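You operate a simulated robot arm through the tools that you are given. There is no shell and no other tool.

The job below is to be done with a simulated robot arm. You get a single attempt, and the scene is never put back.

## Task
Clear the trip on section B and run one dry round.
Fine: STOP clears the lamp; gob away, brake off and pin out before START; stop it again after.

It is judged by the outcome, as a careful person would: the job done as asked, and still so three seconds after it is handed in. It fails if anything else is knocked over, pushed out of place, dropped, spilled or broken.

## Robot
A 6-joint arm with a two-finger gripper, fixed in place. Base frame: the origin is at the foot of the arm, x ahead of it, y to its left, z up. Units: mm, degrees, N and s.
With the tool pointing down near the work surface it reaches from about 100 to 800 mm from the base axis. Its first joint turns from -166.0 to 166.0 degrees. Payload 2.45 kg.
Tool frame: the origin (TCP) lies between the finger pads and is the grasp point; the fingertips stand 20 mm ahead of it; z points along the fingers, y is the line along which they close. Largest opening 140 mm; the body of the gripper starts 168 mm behind the TCP.
Orientation is that of the tool frame in the base frame, as [roll, pitch, yaw] about the fixed x, y, z axes, in that order (R = Rz(yaw) Ry(pitch) Rx(roll)). With the fingers straight down and closing along the base's y, the tool's x points along the base's -x, its y along +y and its z along -z.

## Interface
- The arm moves only by the tool nudge_tool. Its arguments are lists of equal length, an entry for each row: "grip": the opening, from 0 (shut) to 1 (fully open); "linear": the shift along the base's x, y, z in units of 20 mm (1.0 is 20 mm), a list of three; "turn": the turn, a rotation vector about the base's x, y, z in units of 6 degrees (1.0 is 6 degrees), a list of three. In form: {"grip": [grip, ...], "linear": [[tx, ty, tz], ...], "turn": [[ax, ay, az], ...]}. A call has 1 to 20 rows; each row shifts and turns the commanded pose from where the row before left it. A call with a number of a shift or a turn outside -1 to 1 is refused whole. A row lasts 0.2 s, in which the tool goes at most 50 mm and 8.6 degrees; a call with a longer step from one row to the next is refused whole, and so is a gripper value outside its range. Where a pose cannot be reached the arm comes as near as it can. A force on the tool above 70 N (or 10 N above the force at the start of the call, whichever is more), or a blocked arm, ends the call early, and 0.2 s more pass. The fingers move at their own pace (about 45 mm/s each) and stop on an object; they squeeze with about 38 N. The grip force told is the motor's: it shows also when the fingers shut on nothing. Time passes only in rows, and 0.2 s behind the last, so rows that do not move let the fingers close. It gives the time, the measured TCP pose, the force on the tool (base axes), the opening and the grip force at its end, in the units of the frame above (readings bear some noise), with the torque about the TCP (base axes, N m) and any sound that the robot's microphone picked up.
- Cameras (640 x 400 px; columns grow to the right, rows downward): "scene" is fixed at [221.4, 501.1, 1569.3]; the picture's right is [-0.80, -0.59, 0.00], its down [-0.38, 0.51, -0.77] and it looks along [0.46, -0.62, -0.64] (base axes); focal length 273 px, centre (320, 200). "wrist" rides on the gripper at [78, 11, -209] in the tool frame; the picture's right is [-0.14, 0.99, 0.00], its down [-0.92, -0.13, -0.37] and it looks along [-0.37, -0.05, 0.93] (tool axes); focal length 280 px, centre (320, 200). There is no depth. A picture from a camera that has moved, and an enlarged one, comes with that camera's place and axes in the base frame and with its lens.
- capture(camera): a new picture of that camera. It takes no simulated time.
- slide_trunk(by): slides the trunk up (or, below 0, down) by that many mm; the arm rides with it, the base frame stays. It gives what a move gives, with no picture.
- zoom(camera, box): a new picture of the part [left, top, right, bottom] of that camera's present view, enlarged. It takes no simulated time.
- close_job(): hands the job in; it is judged then, once.

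Nothing tells you positions but the pictures and the camera data. Unless the task says otherwise, let go and move clear before handing in.

The tools are called after "Call:" as name(argument=value, ...) on one line, values as JSON. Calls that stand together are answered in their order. nudge_tool: Moves the arm, as the interface text tells. Its arguments: {"type":"object","properties":{"grip":{"type":"array","items":{"type":"number"}},"linear":{"type":"array","items":{"type":"array","items":{"type":"number"}}},"turn":{"type":"array","items":{"type":"array","items":{"type":"number"}}}},"required":["grip","linear","turn"]} The other tools are called the same way: slide_trunk (by) slides the trunk up or down; capture (camera) takes a picture; zoom (camera, box) takes an enlarged picture of a part of a camera's view; close_job () hands the job in.

At the start:

```text
t: 0.0
tcp_pos: [582.0, -145.0, 1322.7]
tcp_rot: [-180.0, 0.0, -180.0]
ft_force: [0.3, 0.0, 0.2]
moment: [-0.02, 0.01, 0.01]
opening: 140.1
gripper_force: 0.0
trunk travel left (down, up): [-150.0, 80.0]
```

scene: 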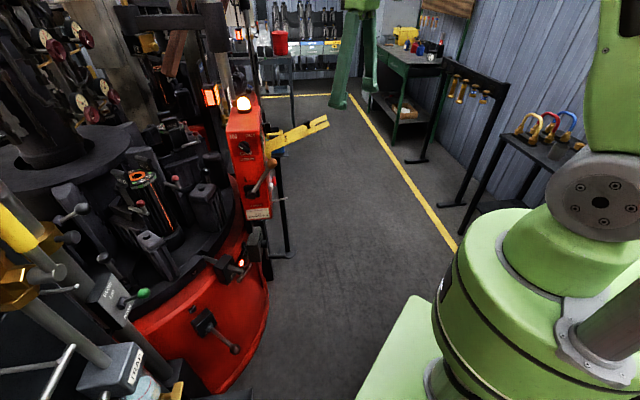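
wrist: 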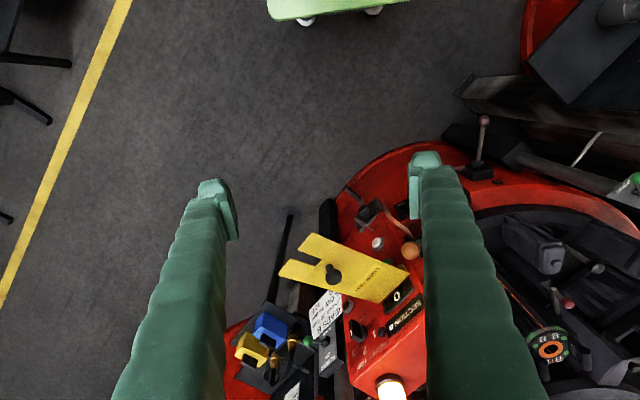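

I see a glass forming machine with a red section control box, amber lamp lit, a yellow card and some controls. I'll look closer with enlarged pictures before moving anything.

Call:
zoom(camera="scene", box=[180, 70, 340, 170])

Call:
zoom(camera="scene", box=[180, 130, 340, 230])

Call:
zoom(camera="scene", box=[120, 210, 320, 390])

Call:
zoom(camera="wrist", box=[220, 200, 460, 400])

Call:
zoom(camera="wrist", box=[440, 80, 640, 400])

Call:
zoom(camera="scene", box=[0, 180, 200, 400])

Call:
zoom(camera="scene", box=[80, 60, 280, 240])

```text
4.00 times, centred on (260, 120) of scene
camera zoom: at [221.4, 501.1, 1569.3], right [-0.8, -0.59, 0.0], down [-0.38, 0.51, -0.77], along [0.46, -0.62, -0.64], focal length 1093 px, centre (560, 520)
```

zoom: 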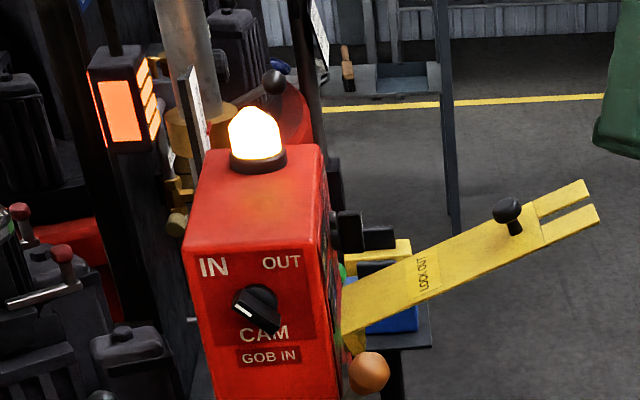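

```text
4.00 times, centred on (260, 180) of scene
camera zoom: at [221.4, 501.1, 1569.3], right [-0.8, -0.59, 0.0], down [-0.38, 0.51, -0.77], along [0.46, -0.62, -0.64], focal length 1093 px, centre (560, 280)
```

zoom: 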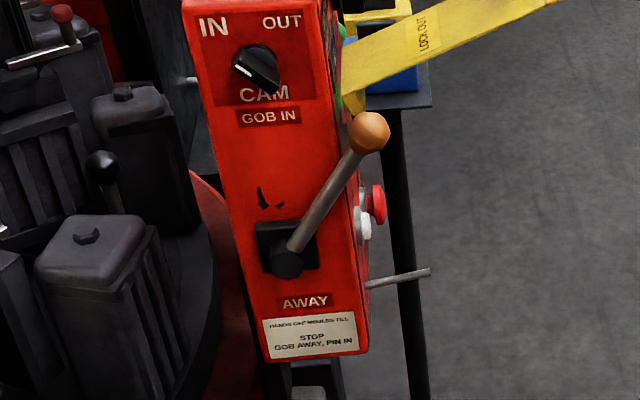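

```text
2.22 times, centred on (220, 300) of scene
camera zoom: at [221.4, 501.1, 1569.3], right [-0.8, -0.59, 0.0], down [-0.38, 0.51, -0.77], along [0.46, -0.62, -0.64], focal length 607 px, centre (542, -22)
```

zoom: 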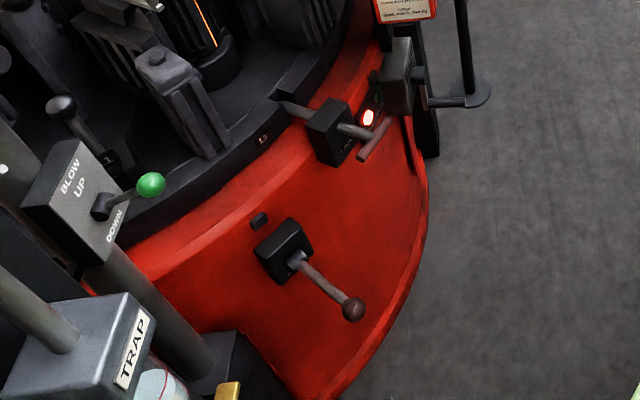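

```text
2.00 times, centred on (340, 300) of wrist
camera zoom: at [503.2, -134.8, 1530.6], right [0.14, 0.99, 0.0], down [0.92, -0.13, 0.37], along [0.37, -0.05, -0.93], focal length 561 px, centre (280, 0)
```

zoom: 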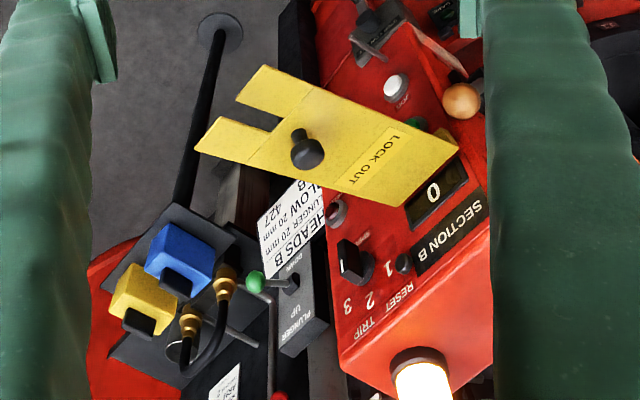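

```text
1.25 times, centred on (540, 240) of wrist
camera zoom: at [503.2, -134.8, 1530.6], right [0.14, 0.99, 0.0], down [0.92, -0.13, 0.37], along [0.37, -0.05, -0.93], focal length 350 px, centre (45, 150)
```

zoom: 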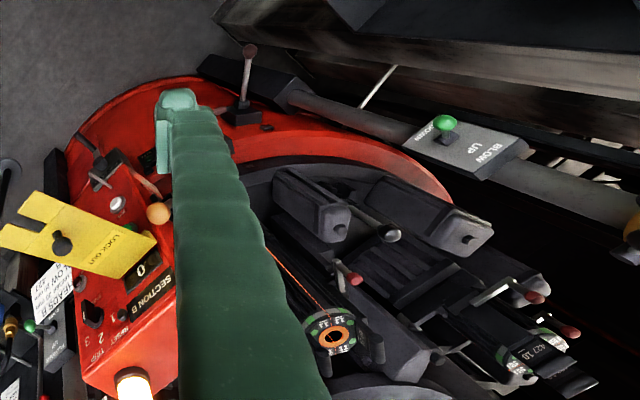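

```text
1.82 times, centred on (100, 290) of scene
camera zoom: at [221.4, 501.1, 1569.3], right [-0.8, -0.59, 0.0], down [-0.38, 0.51, -0.77], along [0.46, -0.62, -0.64], focal length 497 px, centre (720, 36)
```

zoom: 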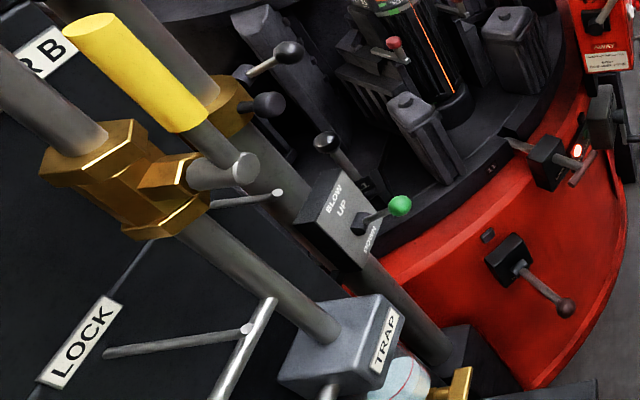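

```text
2.22 times, centred on (180, 150) of scene
camera zoom: at [221.4, 501.1, 1569.3], right [-0.8, -0.59, 0.0], down [-0.38, 0.51, -0.77], along [0.46, -0.62, -0.64], focal length 607 px, centre (631, 311)
```

zoom: 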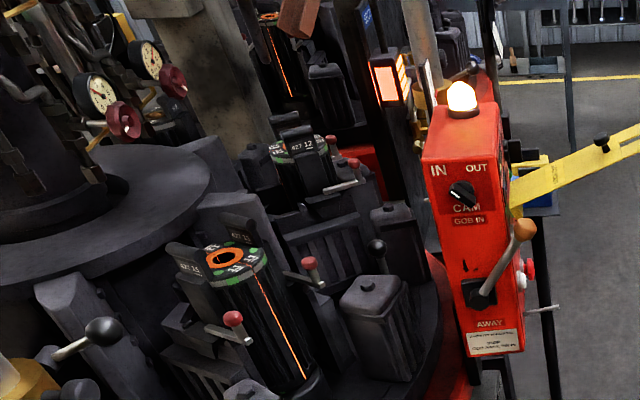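

The section B box stands around x≈900, y≈-80, with the yellow lock-out plate reaching toward me to about x≈720. I'll tilt the tool toward the panel from its present distance, so the wrist camera can see the panel face.

Call:
nudge_tool(grip=[1, 1, 1, 1, 1, 1, 1, 1], linear=[[-0.5, 0, 0], [-0.5, 0, 0], [-0.5, 0, 0], [-0.5, 0, 0], [-0.5, 0, 0], [-0.5, 0, 0], [0, 0, 0], [0, 0, 0]], turn=[[0, -1, 0], [0, -1, 0], [0, -1, 0], [0, -1, 0], [0, -1, 0], [0, -1, 0], [0, -1, 0], [0, 0, 0]])

Call:
capture(camera="wrist")

Call:
capture(camera="scene")

```text
t: 1.8
tcp_pos: [521.7, -145.0, 1314.7]
tcp_rot: [179.4, 41.2, 179.6]
ft_force: [0.7, -0.8, 1.4]
moment: [0.01, 0.04, -0.01]
opening: 140.0
gripper_force: 0.0
trunk travel left (down, up): [-150.0, 80.0]
```

```text
taken
camera wrist: at [324.4, -135.8, 1418.9], right [0.1, 0.99, 0.1], down [0.45, -0.14, 0.88], along [0.89, -0.05, -0.46], focal length 280 px, centre (320, 200)
```

wrist: 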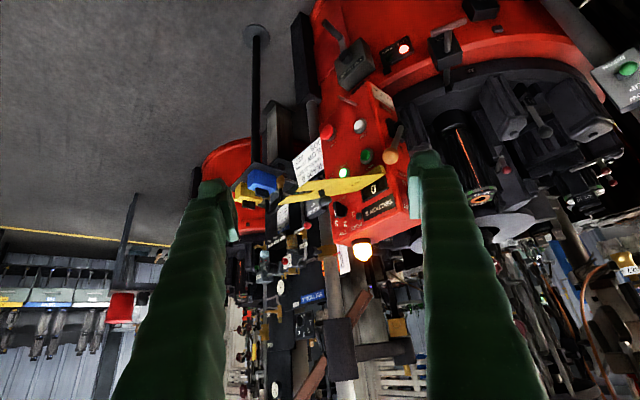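

```text
taken
```

scene: 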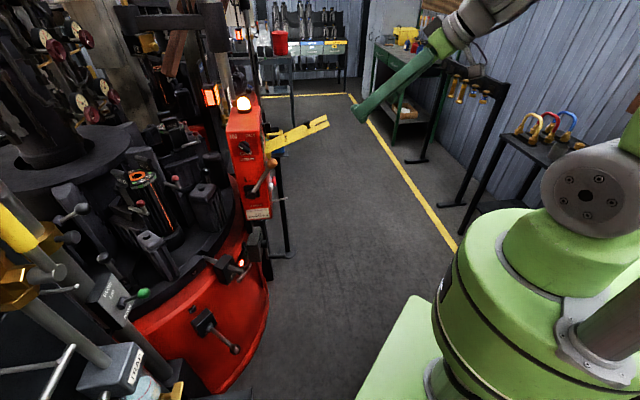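

Call:
zoom(camera="wrist", box=[270, 90, 430, 190])

Call:
zoom(camera="wrist", box=[270, 160, 430, 260])

Call:
zoom(camera="wrist", box=[300, 0, 480, 110])

Call:
zoom(camera="wrist", box=[220, 130, 340, 210])

```text
4.00 times, centred on (350, 140) of wrist
camera zoom: at [324.4, -135.8, 1418.9], right [0.1, 0.99, 0.1], down [0.45, -0.14, 0.88], along [0.89, -0.05, -0.46], focal length 1122 px, centre (200, 440)
```

zoom: 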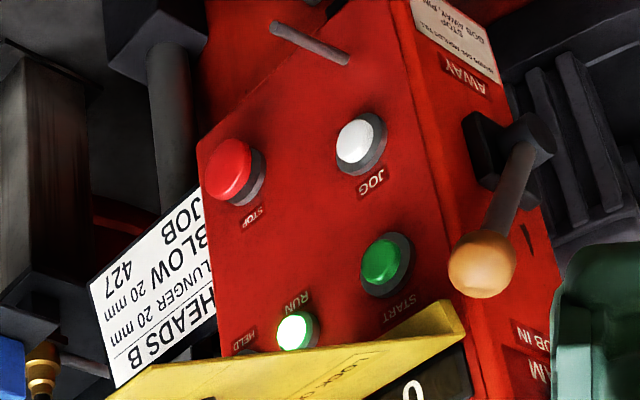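

```text
4.00 times, centred on (350, 210) of wrist
camera zoom: at [324.4, -135.8, 1418.9], right [0.1, 0.99, 0.1], down [0.45, -0.14, 0.88], along [0.89, -0.05, -0.46], focal length 1122 px, centre (200, 160)
```

zoom: 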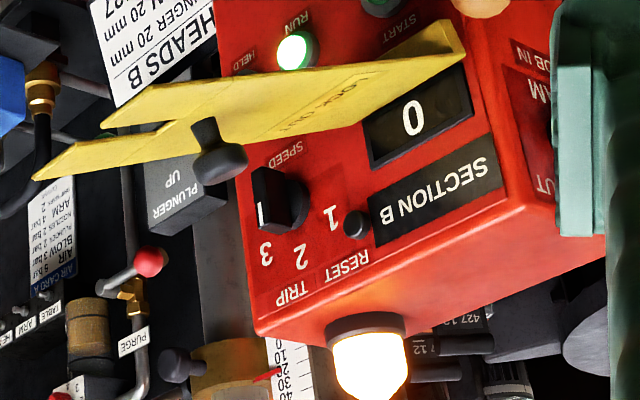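

```text
3.56 times, centred on (390, 55) of wrist
camera zoom: at [324.4, -135.8, 1418.9], right [0.1, 0.99, 0.1], down [0.45, -0.14, 0.88], along [0.89, -0.05, -0.46], focal length 997 px, centre (71, 716)
```

zoom: 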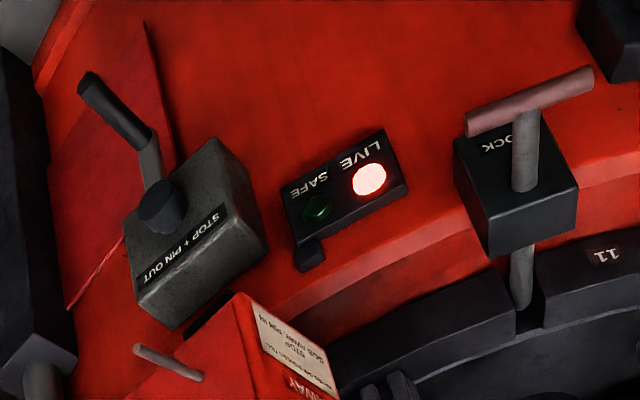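

```text
5.00 times, centred on (280, 170) of wrist
camera zoom: at [324.4, -135.8, 1418.9], right [0.1, 0.99, 0.1], down [0.45, -0.14, 0.88], along [0.89, -0.05, -0.46], focal length 1402 px, centre (520, 350)
```

zoom: 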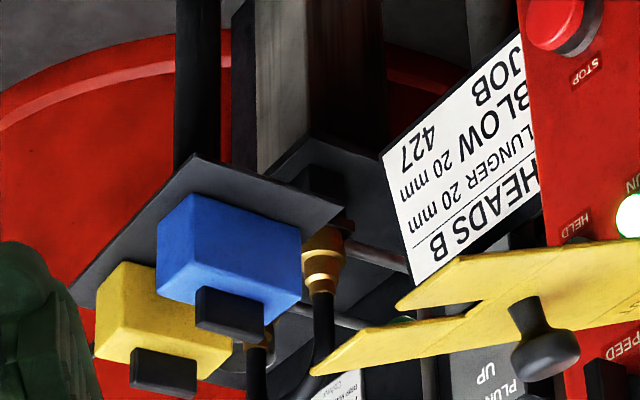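

The panel reads: TRIP/RESET by the beacon, speed knob, counter, lock-out flap, RUN/HELD, START (green), JOG (white), STOP (red); the GOB IN/AWAY lever is on the side face, with a LOCK pin T-handle and more levers lower down. I'll shift to the left and lower so I can read the lower controls and look for the brake.

Call:
nudge_tool(grip=[1, 1, 1, 1, 1, 1, 1, 1, 1, 1, 1, 1, 1, 1, 1, 1], linear=[[0, 1, 0], [0, 1, 0], [0, 1, 0], [0, 1, 0], [0, 1, 0], [0, 1, 0], [0, 1, -1], [0, 1, -1], [0, 1, -1], [0, 1, -1], [0, 1, -1], [0, 1, -1], [0, 1, -1], [0, 1, -1], [0, 0, -1], [0, 0, 0]], turn=[[0, 0, 0], [0, 0, 0], [0, 0, 0], [0, 0, 0], [0, 0, 0], [0, 0, 0], [0, 0, 0], [0, 0, 0], [0, 0, 0], [0, 0, 0], [0, 0, 0], [0, 0, 0], [0, 0, 0], [0, 0, 0], [0, 0, 0], [0, 0, 0]])

Call:
capture(camera="wrist")

```text
t: 5.2
tcp_pos: [549.8, 143.1, 1159.4]
tcp_rot: [-179.9, 41.9, -179.9]
ft_force: [0.6, 0.0, -0.6]
moment: [0.02, 0.0, 0.03]
opening: 140.0
gripper_force: 0.0
out of reach, approached as far as the arm can: row 8, 9, 10, 11, 15
trunk travel left (down, up): [-150.0, 80.0]
```

```text
taken
camera wrist: at [351.3, 152.8, 1261.6], right [0.1, 0.99, 0.09], down [0.44, -0.13, 0.89], along [0.89, -0.05, -0.45], focal length 280 px, centre (320, 200)
```

wrist: 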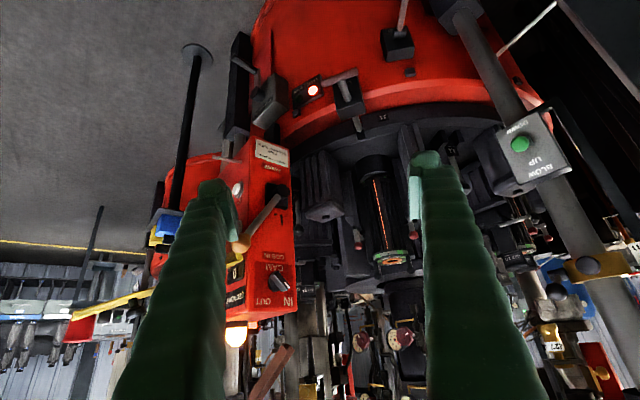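

Call:
zoom(camera="wrist", box=[220, 30, 420, 155])

Call:
zoom(camera="wrist", box=[340, 0, 480, 88])

Call:
zoom(camera="wrist", box=[180, 130, 340, 350])

Call:
zoom(camera="wrist", box=[440, 80, 640, 400])

```text
3.20 times, centred on (320, 92) of wrist
camera zoom: at [351.3, 152.8, 1261.6], right [0.1, 0.99, 0.09], down [0.44, -0.13, 0.89], along [0.89, -0.05, -0.45], focal length 897 px, centre (320, 544)
```

zoom: 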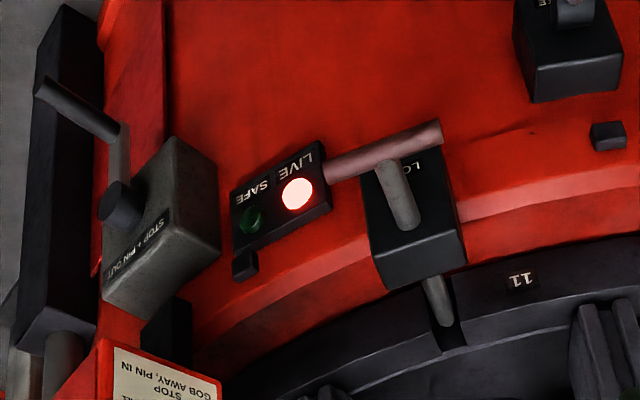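

```text
4.55 times, centred on (410, 44) of wrist
camera zoom: at [351.3, 152.8, 1261.6], right [0.1, 0.99, 0.09], down [0.44, -0.13, 0.89], along [0.89, -0.05, -0.45], focal length 1274 px, centre (-89, 909)
```

zoom: 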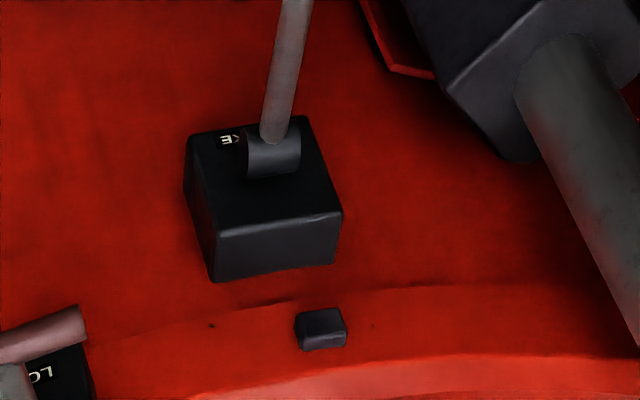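

```text
1.82 times, centred on (260, 240) of wrist
camera zoom: at [351.3, 152.8, 1261.6], right [0.1, 0.99, 0.09], down [0.44, -0.13, 0.89], along [0.89, -0.05, -0.45], focal length 510 px, centre (429, 127)
```

zoom: 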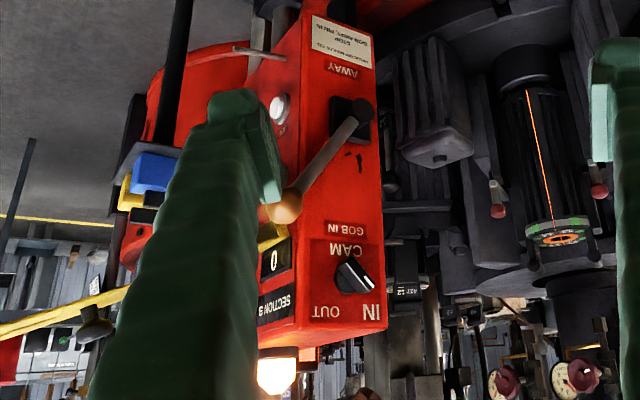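

```text
1.25 times, centred on (540, 240) of wrist
camera zoom: at [351.3, 152.8, 1261.6], right [0.1, 0.99, 0.09], down [0.44, -0.13, 0.89], along [0.89, -0.05, -0.45], focal length 350 px, centre (45, 150)
```

zoom: 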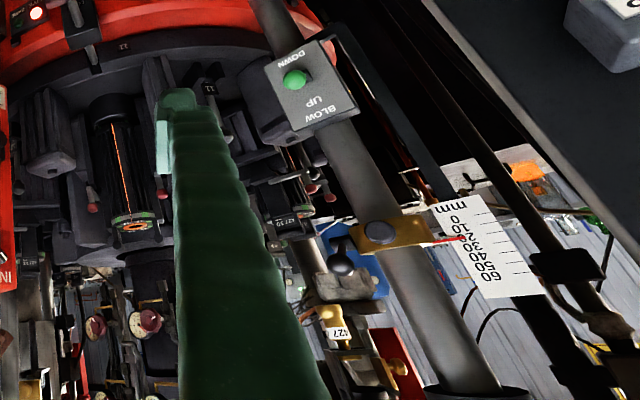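

The pin sits through its block into the table ring (LIVE lamp on), and the BRAKE block is lower on the skirt with a long brown-balled lever. I'll slide the trunk down to look at the brake and pin face on.

Call:
slide_trunk(by=-150)

Call:
capture(camera="wrist")

Call:
capture(camera="scene")

```text
t: 7.0
tcp_pos: [550.8, 142.7, 1009.3]
tcp_rot: [-179.8, 41.8, -180.0]
ft_force: [-0.9, -0.4, 0.0]
moment: [0.01, -0.01, -0.01]
opening: 140.1
gripper_force: 0.0
trunk travel left (down, up): [0.0, 230.0]
```

```text
taken
camera wrist: at [351.4, 152.7, 1111.8], right [0.1, 0.99, 0.09], down [0.44, -0.13, 0.89], along [0.89, -0.05, -0.45], focal length 280 px, centre (320, 200)
```

wrist: 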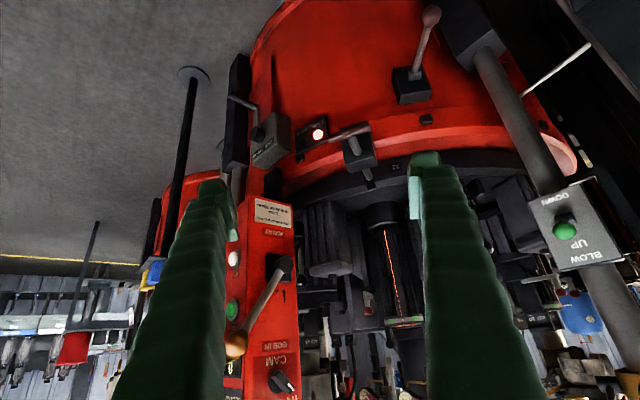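

```text
taken
```

scene: 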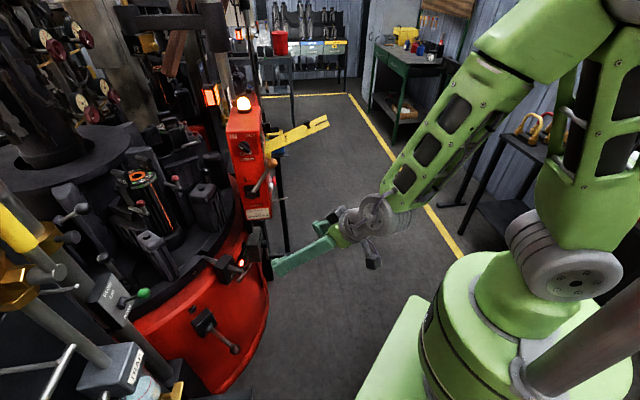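

Call:
zoom(camera="wrist", box=[380, 0, 480, 130])

Call:
zoom(camera="wrist", box=[220, 90, 400, 200])

```text
3.08 times, centred on (430, 65) of wrist
camera zoom: at [351.4, 152.7, 1111.8], right [0.1, 0.99, 0.09], down [0.44, -0.13, 0.89], along [0.89, -0.05, -0.45], focal length 863 px, centre (-18, 615)
```

zoom: 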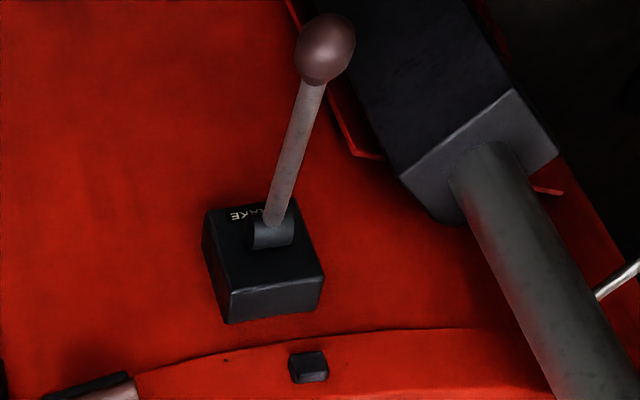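

```text
3.56 times, centred on (310, 145) of wrist
camera zoom: at [351.4, 152.7, 1111.8], right [0.1, 0.99, 0.09], down [0.44, -0.13, 0.89], along [0.89, -0.05, -0.45], focal length 997 px, centre (356, 396)
```

zoom: 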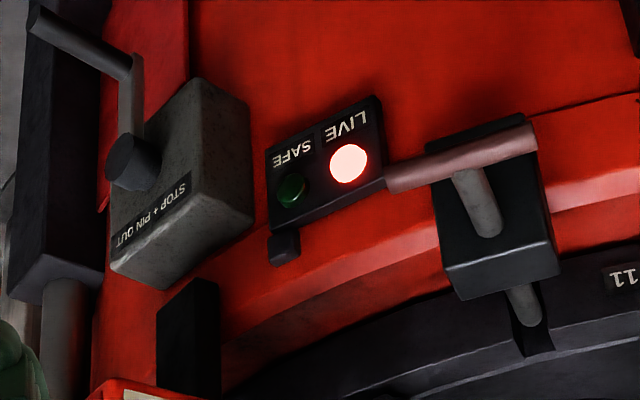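

The brake lever reaches out from its block (pivot about (803, 363, 607), ball about (662, 363, 632)). I'll go lower for a face-on look at its markings.

Call:
nudge_tool(grip=[1, 1, 1, 1, 1, 1, 1, 1, 1, 1, 1, 1, 1], linear=[[-0.5, 0.5, -1], [-0.5, 0.5, -1], [-0.5, 0.5, -1], [0, 0.5, -1], [0, 0.5, -1], [0, 0.5, -1], [0, 0.5, -1], [0, 0.5, -1], [0, 0.5, -1], [0, 0.5, -1], [0, 0.5, -1], [0, 0, -1], [0, 0, 0]], turn=[[0, 0, 0], [0, 0, 0], [0, 0, 0], [0, 0, 0], [0, 0, 0], [0, 0, 0], [0, 0, 0], [0, 0, 0], [0, 0, 0], [0, 0, 0], [0, 0, 0], [0, 0, 0], [0, 0, 0]])

Call:
capture(camera="wrist")

Call:
capture(camera="scene")

```text
t: 9.8
tcp_pos: [565.0, 298.1, 818.9]
tcp_rot: [-179.1, 41.5, -179.6]
ft_force: [-0.1, -0.1, -0.1]
moment: [0.02, -0.01, -0.01]
opening: 140.1
gripper_force: 0.1
out of reach, approached as far as the arm can: row 1, 2, 3, 5, 6, 7, 8, 9, 10, 11, 12
trunk travel left (down, up): [0.0, 230.0]
```

```text
taken
camera wrist: at [366.6, 310.8, 922.0], right [0.11, 0.99, 0.08], down [0.44, -0.12, 0.89], along [0.89, -0.06, -0.45], focal length 280 px, centre (320, 200)
```

wrist: 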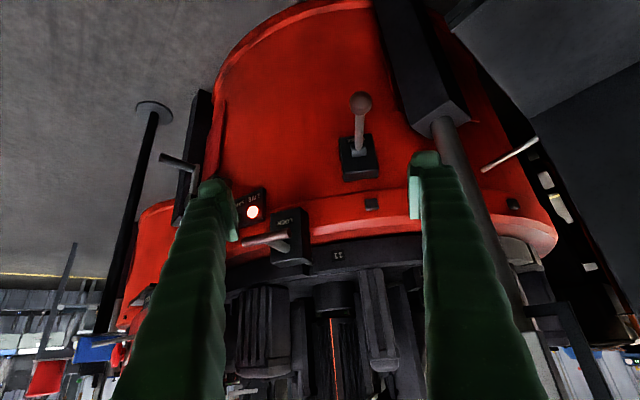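

```text
taken
```

scene: 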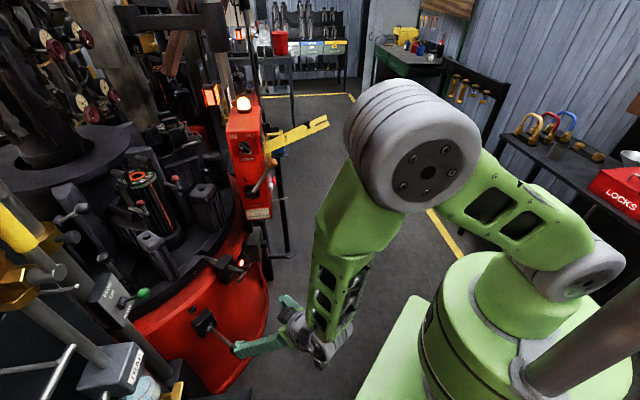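

Call:
zoom(camera="wrist", box=[320, 80, 420, 220])

Call:
zoom(camera="wrist", box=[220, 170, 360, 280])

```text
2.86 times, centred on (370, 150) of wrist
camera zoom: at [366.6, 310.8, 922.0], right [0.11, 0.99, 0.08], down [0.44, -0.12, 0.89], along [0.89, -0.06, -0.45], focal length 801 px, centre (177, 343)
```

zoom: 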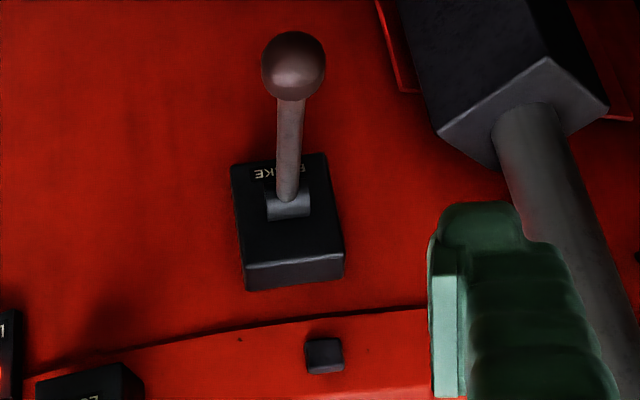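

```text
3.64 times, centred on (290, 225) of wrist
camera zoom: at [366.6, 310.8, 922.0], right [0.11, 0.99, 0.08], down [0.44, -0.12, 0.89], along [0.89, -0.06, -0.45], focal length 1020 px, centre (429, 109)
```

zoom: 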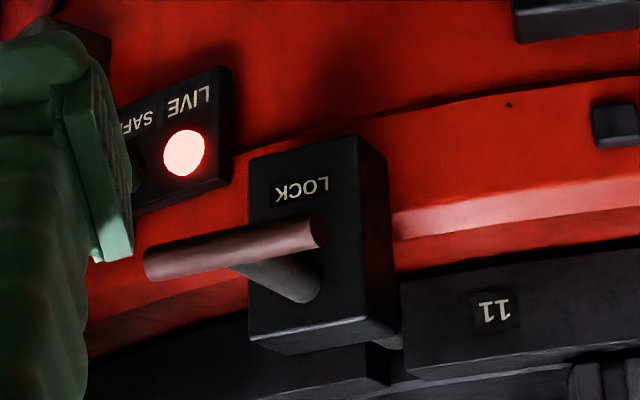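

Call:
zoom(camera="scene", box=[185, 300, 245, 340])

Call:
zoom(camera="scene", box=[195, 240, 275, 290])

Call:
zoom(camera="wrist", box=[335, 85, 385, 190])

Call:
zoom(camera="scene", box=[220, 180, 300, 230])

```text
10.00 times, centred on (215, 320) of scene
camera zoom: at [221.4, 501.1, 1569.3], right [-0.8, -0.59, 0.0], down [-0.38, 0.51, -0.77], along [0.46, -0.62, -0.64], focal length 2733 px, centre (1370, -1000)
```

zoom: 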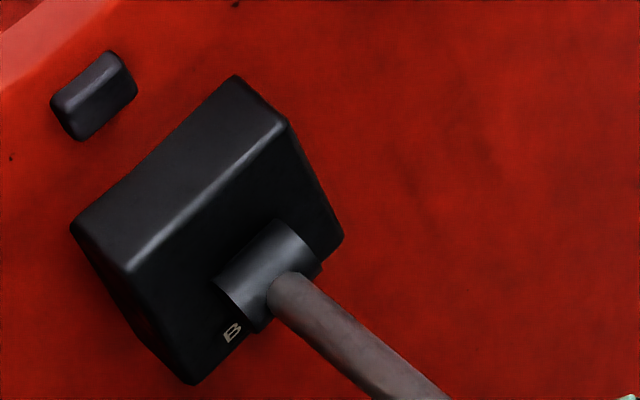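

```text
8.00 times, centred on (235, 265) of scene
camera zoom: at [221.4, 501.1, 1569.3], right [-0.8, -0.59, 0.0], down [-0.38, 0.51, -0.77], along [0.46, -0.62, -0.64], focal length 2187 px, centre (1000, -320)
```

zoom: 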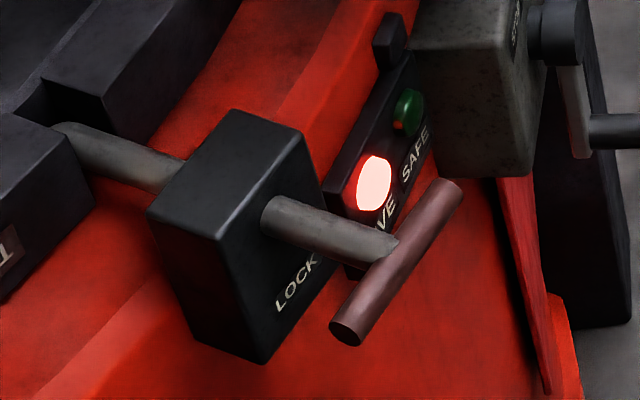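

```text
3.81 times, centred on (360, 138) of wrist
camera zoom: at [366.6, 310.8, 922.0], right [0.11, 0.99, 0.08], down [0.44, -0.12, 0.89], along [0.89, -0.06, -0.45], focal length 1068 px, centre (168, 438)
```

zoom: 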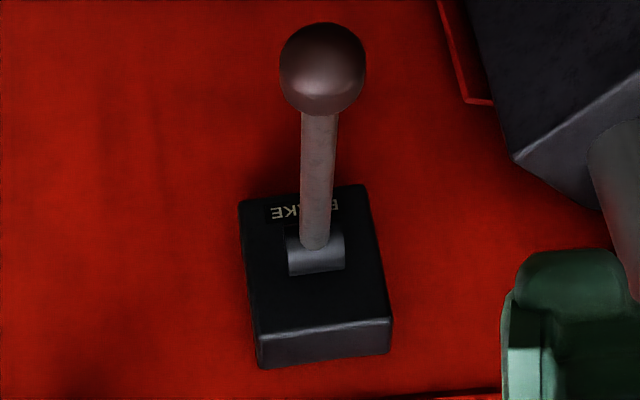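

```text
8.00 times, centred on (260, 205) of scene
camera zoom: at [221.4, 501.1, 1569.3], right [-0.8, -0.59, 0.0], down [-0.38, 0.51, -0.77], along [0.46, -0.62, -0.64], focal length 2187 px, centre (800, 160)
```

zoom: 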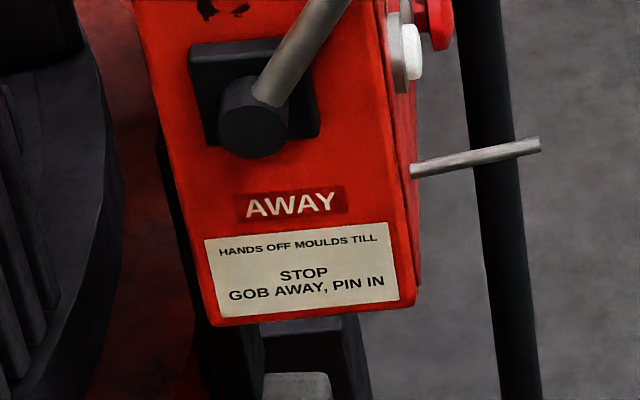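

The pin is seated in the ring notch (T-handle ~ (769, 196, 770)), and I can't find ON/OFF text on the brake. The STOP button comes first, so I'll swing back to the right toward the panel with the tool still tilted, keeping well in front of everything.

Call:
nudge_tool(grip=[1, 1, 1, 1, 1, 1, 1, 1, 1, 1, 1, 1, 1, 1, 1, 1, 1, 1, 1, 1], linear=[[0.2, -1, 0.5], [0.2, -1, 0.5], [0.2, -1, 0.5], [0.2, -1, 0.5], [0.2, -1, 0.5], [0.2, -1, 0.5], [0.2, -1, 0.5], [0.2, -1, 0.5], [0.2, -1, 0.5], [0.2, -1, 0.5], [0.2, -1, 0.5], [0.2, -1, 0.5], [0.2, -1, 0.5], [0.2, -1, 0], [0.2, -1, 0], [0.2, -1, 0], [0.2, -1, 0], [0.2, -1, 0], [0.2, -1, 0], [0, -1, 0]], turn=[[0, 0, 0], [0, 0, 0], [0, 0, 0], [0, 0, 0], [0, 0, 0], [0, 0, 0], [0, 0, 0], [0, 0, 0], [0, 0, 0], [0, 0, 0], [0, 0, 0], [0, 0, 0], [0, 0, 0], [0, 0, 0], [0, 0, 0], [0, 0, 0], [0, 0, 0], [0, 0, 0], [0, 0, 0], [0, 0, 0]])

Call:
capture(camera="wrist")

Call:
capture(camera="scene")

```text
t: 13.9
tcp_pos: [625.0, 48.3, 960.6]
tcp_rot: [-179.2, 41.8, 179.5]
ft_force: [-0.6, 0.2, 0.7]
moment: [0.0, -0.03, 0.01]
opening: 140.3
gripper_force: 0.0
out of reach, approached as far as the arm can: row 1, 2, 4, 12, 14, 15, 16, 17, 18, 19, 20
trunk travel left (down, up): [0.0, 230.0]
```

```text
taken
camera wrist: at [426.8, 62.5, 1063.6], right [0.12, 0.99, 0.08], down [0.44, -0.13, 0.89], along [0.89, -0.07, -0.45], focal length 280 px, centre (320, 200)
```

wrist: 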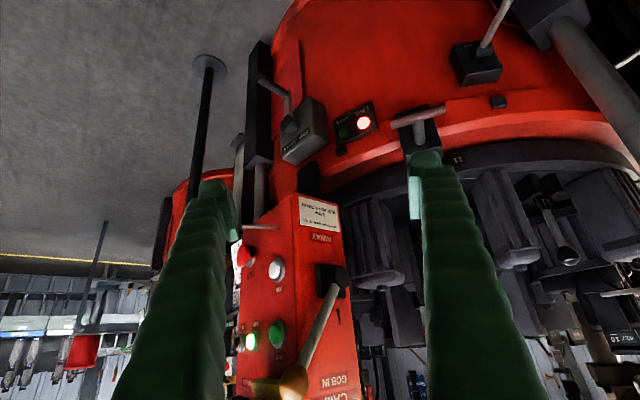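

```text
taken
```

scene: 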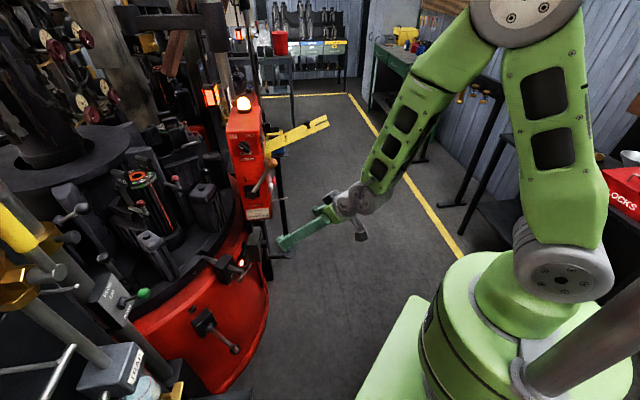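

The arm folds up too tightly when the tool is level with the shoulder, so it stopped short at y≈48. Raising the trunk gives it more room, so I'll raise it and then bring the tool down in front of the panel.

Call:
slide_trunk(by=150)

Call:
nudge_tool(grip=[1, 1, 1, 1, 1, 1, 1, 1, 1, 1], linear=[[0, -1, 0], [0, -1, -0.5], [0, -1, -0.5], [0, -1, -0.5], [0, -1, -0.5], [0, -1, -0.5], [0, -1, -0.5], [0, 0, -0.5], [0, 0, -0.5], [0, 0, 0]], turn=[[0, 0, 0], [0, 0, 0], [0, 0, 0], [0, 0, 0], [0, 0, 0], [0, 0, 0], [0, 0, 0], [0, 0, 0], [0, 0, 0], [0, 0, 0]])

Call:
capture(camera="wrist")

```text
t: 15.7
tcp_pos: [625.2, 49.1, 1110.6]
tcp_rot: [-179.2, 41.8, 179.7]
ft_force: [-0.5, -0.3, -0.1]
moment: [-0.02, 0.03, 0.02]
opening: 140.0
gripper_force: 0.0
trunk travel left (down, up): [-150.0, 80.0]
```

```text
t: 17.9
tcp_pos: [635.6, 45.4, 1071.1]
tcp_rot: [-177.6, 41.3, -179.3]
ft_force: [-0.3, 0.2, 0.6]
moment: [-0.02, -0.01, -0.01]
opening: 140.0
gripper_force: 0.1
out of reach, approached as far as the arm can: row 1, 2, 3, 4, 5, 6, 7, 8, 9
trunk travel left (down, up): [-150.0, 80.0]
```

```text
taken
camera wrist: at [438.1, 62.6, 1175.3], right [0.12, 0.99, 0.06], down [0.45, -0.11, 0.89], along [0.89, -0.08, -0.46], focal length 280 px, centre (320, 200)
```

wrist: 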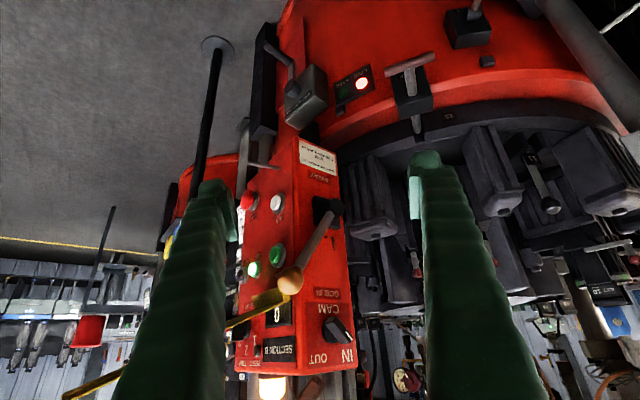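

The arm refused to move right from here, so it seems to be at some joint limit. I'll try extending outward a little first, then moving right again, still short of the gob ball and flap.

Call:
nudge_tool(grip=[1, 1, 1, 1, 1, 1], linear=[[1, 0, 0], [1, 0, 0], [1, 0, 0], [0, -1, 0], [0, -1, 0], [0, 0, 0]], turn=[[0, 0, 0], [0, 0, 0], [0, 0, 0], [0, 0, 0], [0, 0, 0], [0, 0, 0]])

Call:
capture(camera="scene")

```text
t: 19.3
tcp_pos: [696.7, 50.3, 1075.2]
tcp_rot: [-179.1, 41.6, 179.7]
ft_force: [-0.1, 0.2, 0.9]
moment: [0.0, 0.03, -0.01]
opening: 139.7
gripper_force: 0.2
out of reach, approached as far as the arm can: row 1, 4, 5
trunk travel left (down, up): [-150.0, 80.0]
```

```text
taken
```

scene: 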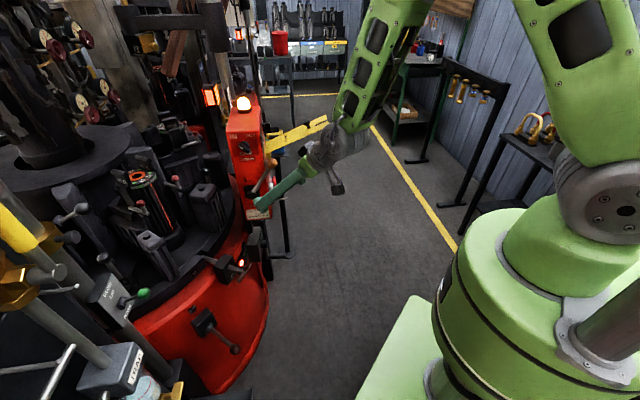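

Call:
nudge_tool(grip=[1, 1, 1], linear=[[0, -0.5, 0], [0, -0.5, 0], [0, 0, 0]], turn=[[0, 0, -1], [0, 0, -1], [0, 0, 0]])

```text
t: 20.1
tcp_pos: [695.9, 31.6, 1075.2]
tcp_rot: [-179.1, 41.8, 167.5]
ft_force: [0.5, 0.0, -1.1]
moment: [-0.03, 0.0, 0.01]
opening: 139.8
gripper_force: 0.1
trunk travel left (down, up): [-150.0, 80.0]
```

Turning the tool to the right along with the motion frees it. I'll take a picture here to work out the panel's orientation.

Call:
capture(camera="wrist")

Call:
zoom(camera="wrist", box=[220, 130, 380, 230])

Call:
zoom(camera="wrist", box=[220, 230, 380, 330])

```text
taken
camera wrist: at [505.6, 86.5, 1177.1], right [0.32, 0.94, 0.08], down [0.4, -0.21, 0.89], along [0.86, -0.25, -0.45], focal length 280 px, centre (320, 200)
```

wrist: 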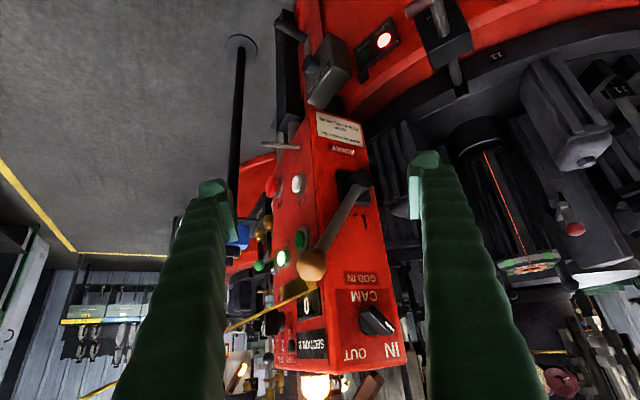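

```text
4.00 times, centred on (300, 180) of wrist
camera zoom: at [505.6, 86.5, 1177.1], right [0.32, 0.94, 0.08], down [0.4, -0.21, 0.89], along [0.86, -0.25, -0.45], focal length 1122 px, centre (400, 280)
```

zoom: 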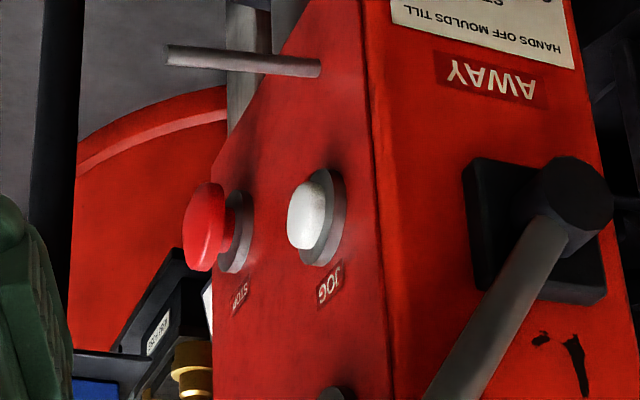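

```text
4.00 times, centred on (300, 280) of wrist
camera zoom: at [505.6, 86.5, 1177.1], right [0.32, 0.94, 0.08], down [0.4, -0.21, 0.89], along [0.86, -0.25, -0.45], focal length 1122 px, centre (400, -120)
```

zoom: 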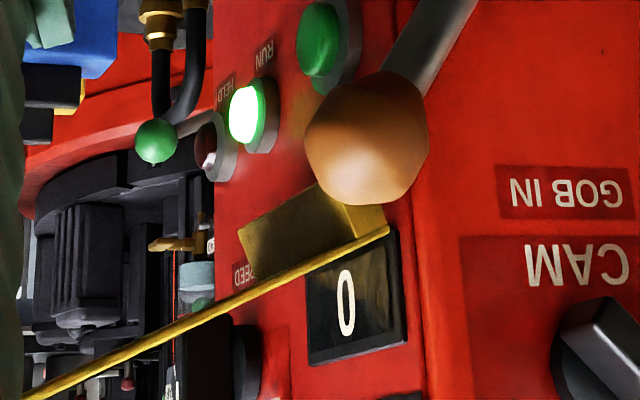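

Putting views together: the panel is turned about 45°. STOP cap ≈ (926, -128, 906), JOG ≈ (856, -50, 956), START ≈ (855, -50, 1048), gob ball ≈ (791, -13, 1102), and the panel's inward direction ≈ (0.72, 0.69, 0). The wrist roll seems to be at the end of its range, so I'll back away and roll the tool half a turn with the fingers partly closed.

Call:
nudge_tool(grip=[0.2, 0.2, 0.2, 0.2, 0.2, 0.2, 0.2, 0.2, 0.2, 0.2, 0.2, 0.2, 0.2, 0.2, 0.2, 0.2, 0.2, 0.2, 0.2], linear=[[-0.8, 0, 0], [-0.8, 0, 0], [-0.8, 0, 0], [0, 0, 0], [0, 0, 0], [0, 0, 0], [0, 0, 0], [0, 0, 0], [0, 0, 0], [0, 0, 0], [0, 0, 0], [0, 0, 0], [0, 0, 0], [0, 0, 0], [0, 0, 0], [0, 0, 0], [0, 0, 0], [0, 0, 0], [0, 0, 0]], turn=[[0, 0, 0], [0, 0, 0], [0, 0, 0], [0.651, -0.144, -0.745], [0.651, -0.144, -0.745], [0.651, -0.144, -0.745], [0.651, -0.144, -0.745], [0.651, -0.144, -0.745], [0.651, -0.144, -0.745], [0.651, -0.144, -0.745], [0.651, -0.144, -0.745], [0.651, -0.144, -0.745], [0.651, -0.144, -0.745], [0.651, -0.144, -0.745], [0.651, -0.144, -0.745], [0.651, -0.144, -0.745], [0.651, -0.144, -0.745], [0.651, -0.144, -0.745], [0, 0, 0]])

```text
t: 24.1
tcp_pos: [733.8, 64.8, 1239.2]
tcp_rot: [139.6, -0.1, 77.8]
ft_force: [0.3, 0.3, 0.3]
moment: [0.01, -0.02, 0.02]
opening: 28.2
gripper_force: 0.1
out of reach, approached as far as the arm can: row 5, 6, 7, 8, 9, 10, 11, 12, 13, 14, 15, 16, 17, 18
trunk travel left (down, up): [-150.0, 80.0]
```

The roll was reached but the position drifted. I'll look before doing anything else.

Call:
capture(camera="scene")

Call:
capture(camera="wrist")

```text
taken
```

scene: 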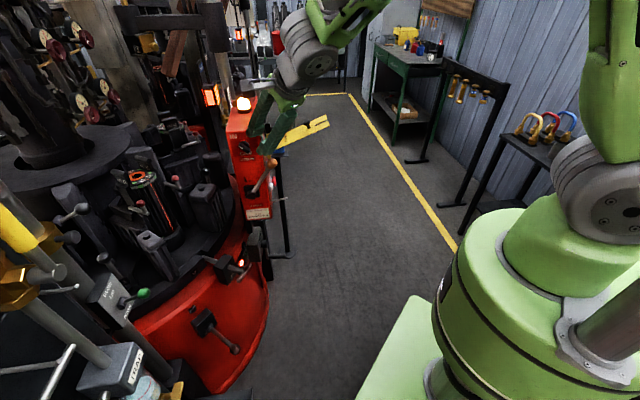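

```text
taken
camera wrist: at [625.6, 167.7, 1404.2], right [0.71, -0.3, 0.64], down [-0.52, -0.83, 0.2], along [0.47, -0.48, -0.74], focal length 280 px, centre (320, 200)
```

wrist: 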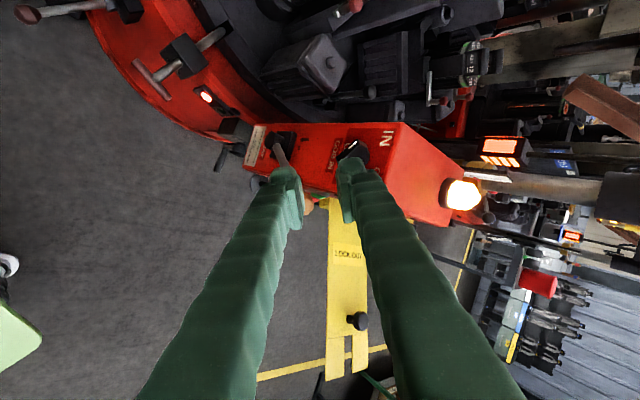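

Call:
nudge_tool(grip=[0.2, 0.2, 0.2, 0.2, 0.2], linear=[[0, 0, 1], [0, 0, 1], [-1, 0, 0], [-1, 0, 0], [0, 0, 0]], turn=[[0, 0, 0], [0, 0, 0], [0, 0, 0], [0, 0, 0], [0, 0, 0]])

Call:
capture(camera="scene")

```text
t: 25.3
tcp_pos: [692.7, 66.9, 1278.0]
tcp_rot: [139.0, -0.1, 77.7]
ft_force: [0.0, 0.3, 1.0]
moment: [-0.02, 0.03, 0.01]
opening: 27.9
gripper_force: 0.1
trunk travel left (down, up): [-150.0, 80.0]
```

```text
taken
```

scene: 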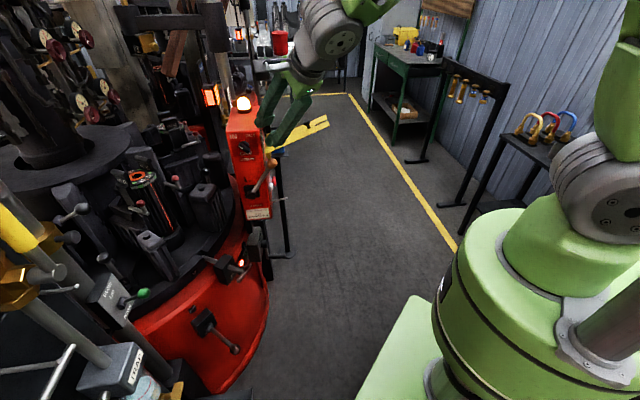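

Call:
nudge_tool(grip=[0.2, 0.2, 0.2, 0.2, 0.2, 0.2], linear=[[0, 0, 0], [0, 0, 0], [0, 0, 0], [0, 0, 0], [0, 0, 0], [0, 0, 0]], turn=[[0.641, -0.139, -0.754], [0.641, -0.139, -0.754], [0.641, -0.139, -0.754], [0.641, -0.139, -0.754], [0.641, -0.139, -0.754], [0, 0, 0]])

```text
t: 26.7
tcp_pos: [711.3, 38.9, 1322.8]
tcp_rot: [143.9, -19.2, 54.4]
ft_force: [-0.4, -0.1, 0.2]
moment: [0.07, -0.03, 0.03]
opening: 27.9
gripper_force: 0.1
out of reach, approached as far as the arm can: row 2, 3, 4, 5
trunk travel left (down, up): [-150.0, 80.0]
```

Call:
nudge_tool(grip=[0.2, 0.2, 0.2, 0.2, 0.2, 0.2, 0.2, 0.2], linear=[[-0.5, 0, 0], [-0.5, 0, 0], [-0.5, 0, 0], [-0.5, 0, 0], [-0.5, 0, 0], [-0.5, 0, 0], [-0.5, 0, 0], [0, 0, 0]], turn=[[-0.61, 0.13, 0.78], [-0.61, 0.13, 0.78], [-0.61, 0.13, 0.78], [-0.61, 0.13, 0.78], [-0.61, 0.13, 0.78], [-0.61, 0.13, 0.78], [-0.61, 0.13, 0.78], [0, 0, 0]])

```text
t: 28.5
tcp_pos: [640.2, 36.4, 1321.1]
tcp_rot: [139.8, 6.5, 87.9]
ft_force: [0.1, -0.2, -0.2]
moment: [-0.03, 0.0, -0.04]
opening: 27.8
gripper_force: 0.1
trunk travel left (down, up): [-150.0, 80.0]
```

Call:
nudge_tool(grip=[0.2, 0.2, 0.2, 0.2, 0.2, 0.2, 0.2, 0.2, 0.2, 0.2, 0.2, 0.2, 0.2], linear=[[0, -0.5, 0], [0, -0.5, 0], [0, -0.5, 0], [0, -0.5, 0], [0, -0.5, 0], [0, -0.5, 0], [0, -0.5, 0], [0, -0.5, 0], [0, -0.5, 0], [0, -0.5, 0], [0, -0.5, 0], [0, -0.5, 0], [0, 0, 0]], turn=[[-0.64, 0.14, 0.755], [-0.64, 0.14, 0.755], [-0.64, 0.14, 0.755], [-0.64, 0.14, 0.755], [-0.64, 0.14, 0.755], [-0.64, 0.14, 0.755], [-0.64, 0.14, 0.755], [-0.64, 0.14, 0.755], [-0.64, 0.14, 0.755], [-0.64, 0.14, 0.755], [-0.64, 0.14, 0.755], [-0.64, 0.14, 0.755], [0, 0, 0]])

Call:
capture(camera="scene")

```text
t: 31.3
tcp_pos: [641.9, -82.5, 1321.6]
tcp_rot: [174.9, 38.9, 159.9]
ft_force: [0.2, -0.4, -0.4]
moment: [0.0, 0.0, -0.04]
opening: 28.1
gripper_force: 0.0
trunk travel left (down, up): [-150.0, 80.0]
```

```text
taken
```

scene: 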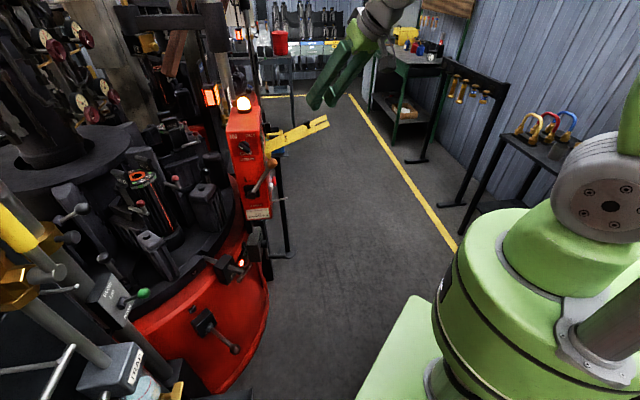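

The arm moves freely again in this configuration, well clear of the machine. I'll yaw toward the panel normal while moving right and back to (560, -250), avoiding the flap's outer end near (716, -193, 1220).

Call:
nudge_tool(grip=[0, 0, 0, 0, 0, 0, 0, 0, 0, 0], linear=[[-0.5, -1, 0], [-0.5, -1, 0], [-0.5, -1, 0], [-0.5, -1, 0], [-0.5, -1, 0], [-0.5, -1, 0], [-0.5, -1, 0], [-0.5, -1, 0], [0, -0.5, 0], [0, 0, 0]], turn=[[0, 0, 1], [0, 0, 1], [0, 0, 1], [0, 0, 1], [0, 0, 1], [0, 0, 1], [0, 0, 1], [0, 0, 0.5], [0, 0, 0], [0, 0, 0]])

Call:
slide_trunk(by=-80)

```text
t: 33.5
tcp_pos: [560.7, -252.9, 1322.6]
tcp_rot: [174.9, 38.8, -155.2]
ft_force: [-0.5, 0.4, 0.3]
moment: [0.02, 0.01, -0.02]
opening: 0.1
gripper_force: 28.8
trunk travel left (down, up): [-150.0, 80.0]
```

```text
t: 34.7
tcp_pos: [562.3, -252.3, 1243.1]
tcp_rot: [174.9, 39.0, -155.2]
ft_force: [-0.8, -0.1, -0.7]
moment: [0.0, 0.0, -0.01]
opening: 0.1
gripper_force: 29.3
trunk travel left (down, up): [-70.0, 160.0]
```

Call:
nudge_tool(grip=[0, 0, 0, 0, 0, 0, 0, 0, 0, 0, 0, 0, 0, 0, 0, 0, 0], linear=[[0, 0, -1], [0, 0, -1], [0, 0, -1], [0, 0, -1], [0, 0, -1], [0, 0, -1], [0.8, 0, -1], [0.8, 0, -1], [0.8, 0, -1], [0.8, 0, -1], [0.8, 0, -1], [0.8, 0, -1], [0.8, 0, -1], [0.8, 0, -1], [0.8, 0, -1], [0.8, 0, -0.7], [0, 0, 0]], turn=[[0.543, -0.839, 0], [0.543, -0.839, 0], [0.543, -0.839, 0], [0.543, -0.839, 0], [0.543, -0.839, 0], [0.543, -0.839, 0], [0.543, -0.839, 0], [0.543, -0.839, 0], [0.244, -0.378, 0], [0, 0, 0], [0, 0, 0], [0, 0, 0], [0, 0, 0], [0, 0, 0], [0, 0, 0], [0, 0, 0], [0, 0, 0]])

Call:
capture(camera="wrist")

Call:
capture(camera="scene")

```text
t: 38.3
tcp_pos: [720.4, -252.7, 927.9]
tcp_rot: [91.2, 83.7, 124.1]
ft_force: [0.5, 0.6, -1.3]
moment: [0.03, 0.01, 0.03]
opening: 0.2
gripper_force: 29.4
trunk travel left (down, up): [-70.0, 160.0]
```

```text
taken
camera wrist: at [533.7, -351.4, 850.9], right [-0.53, 0.81, 0.25], down [-0.18, -0.39, 0.9], along [0.83, 0.43, 0.36], focal length 280 px, centre (320, 200)
```

wrist: 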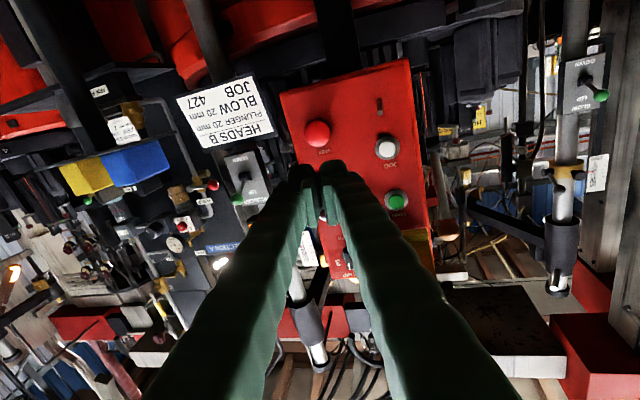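

```text
taken
```

scene: 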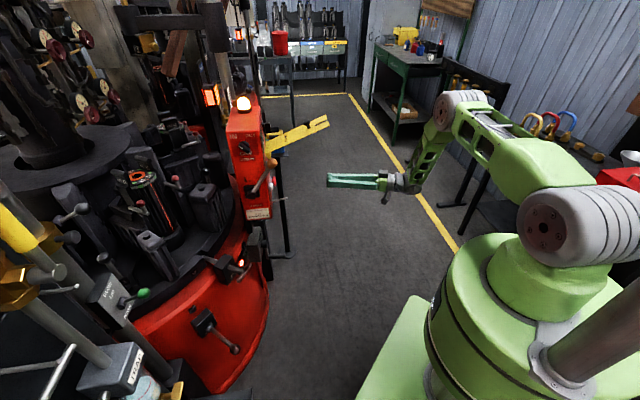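

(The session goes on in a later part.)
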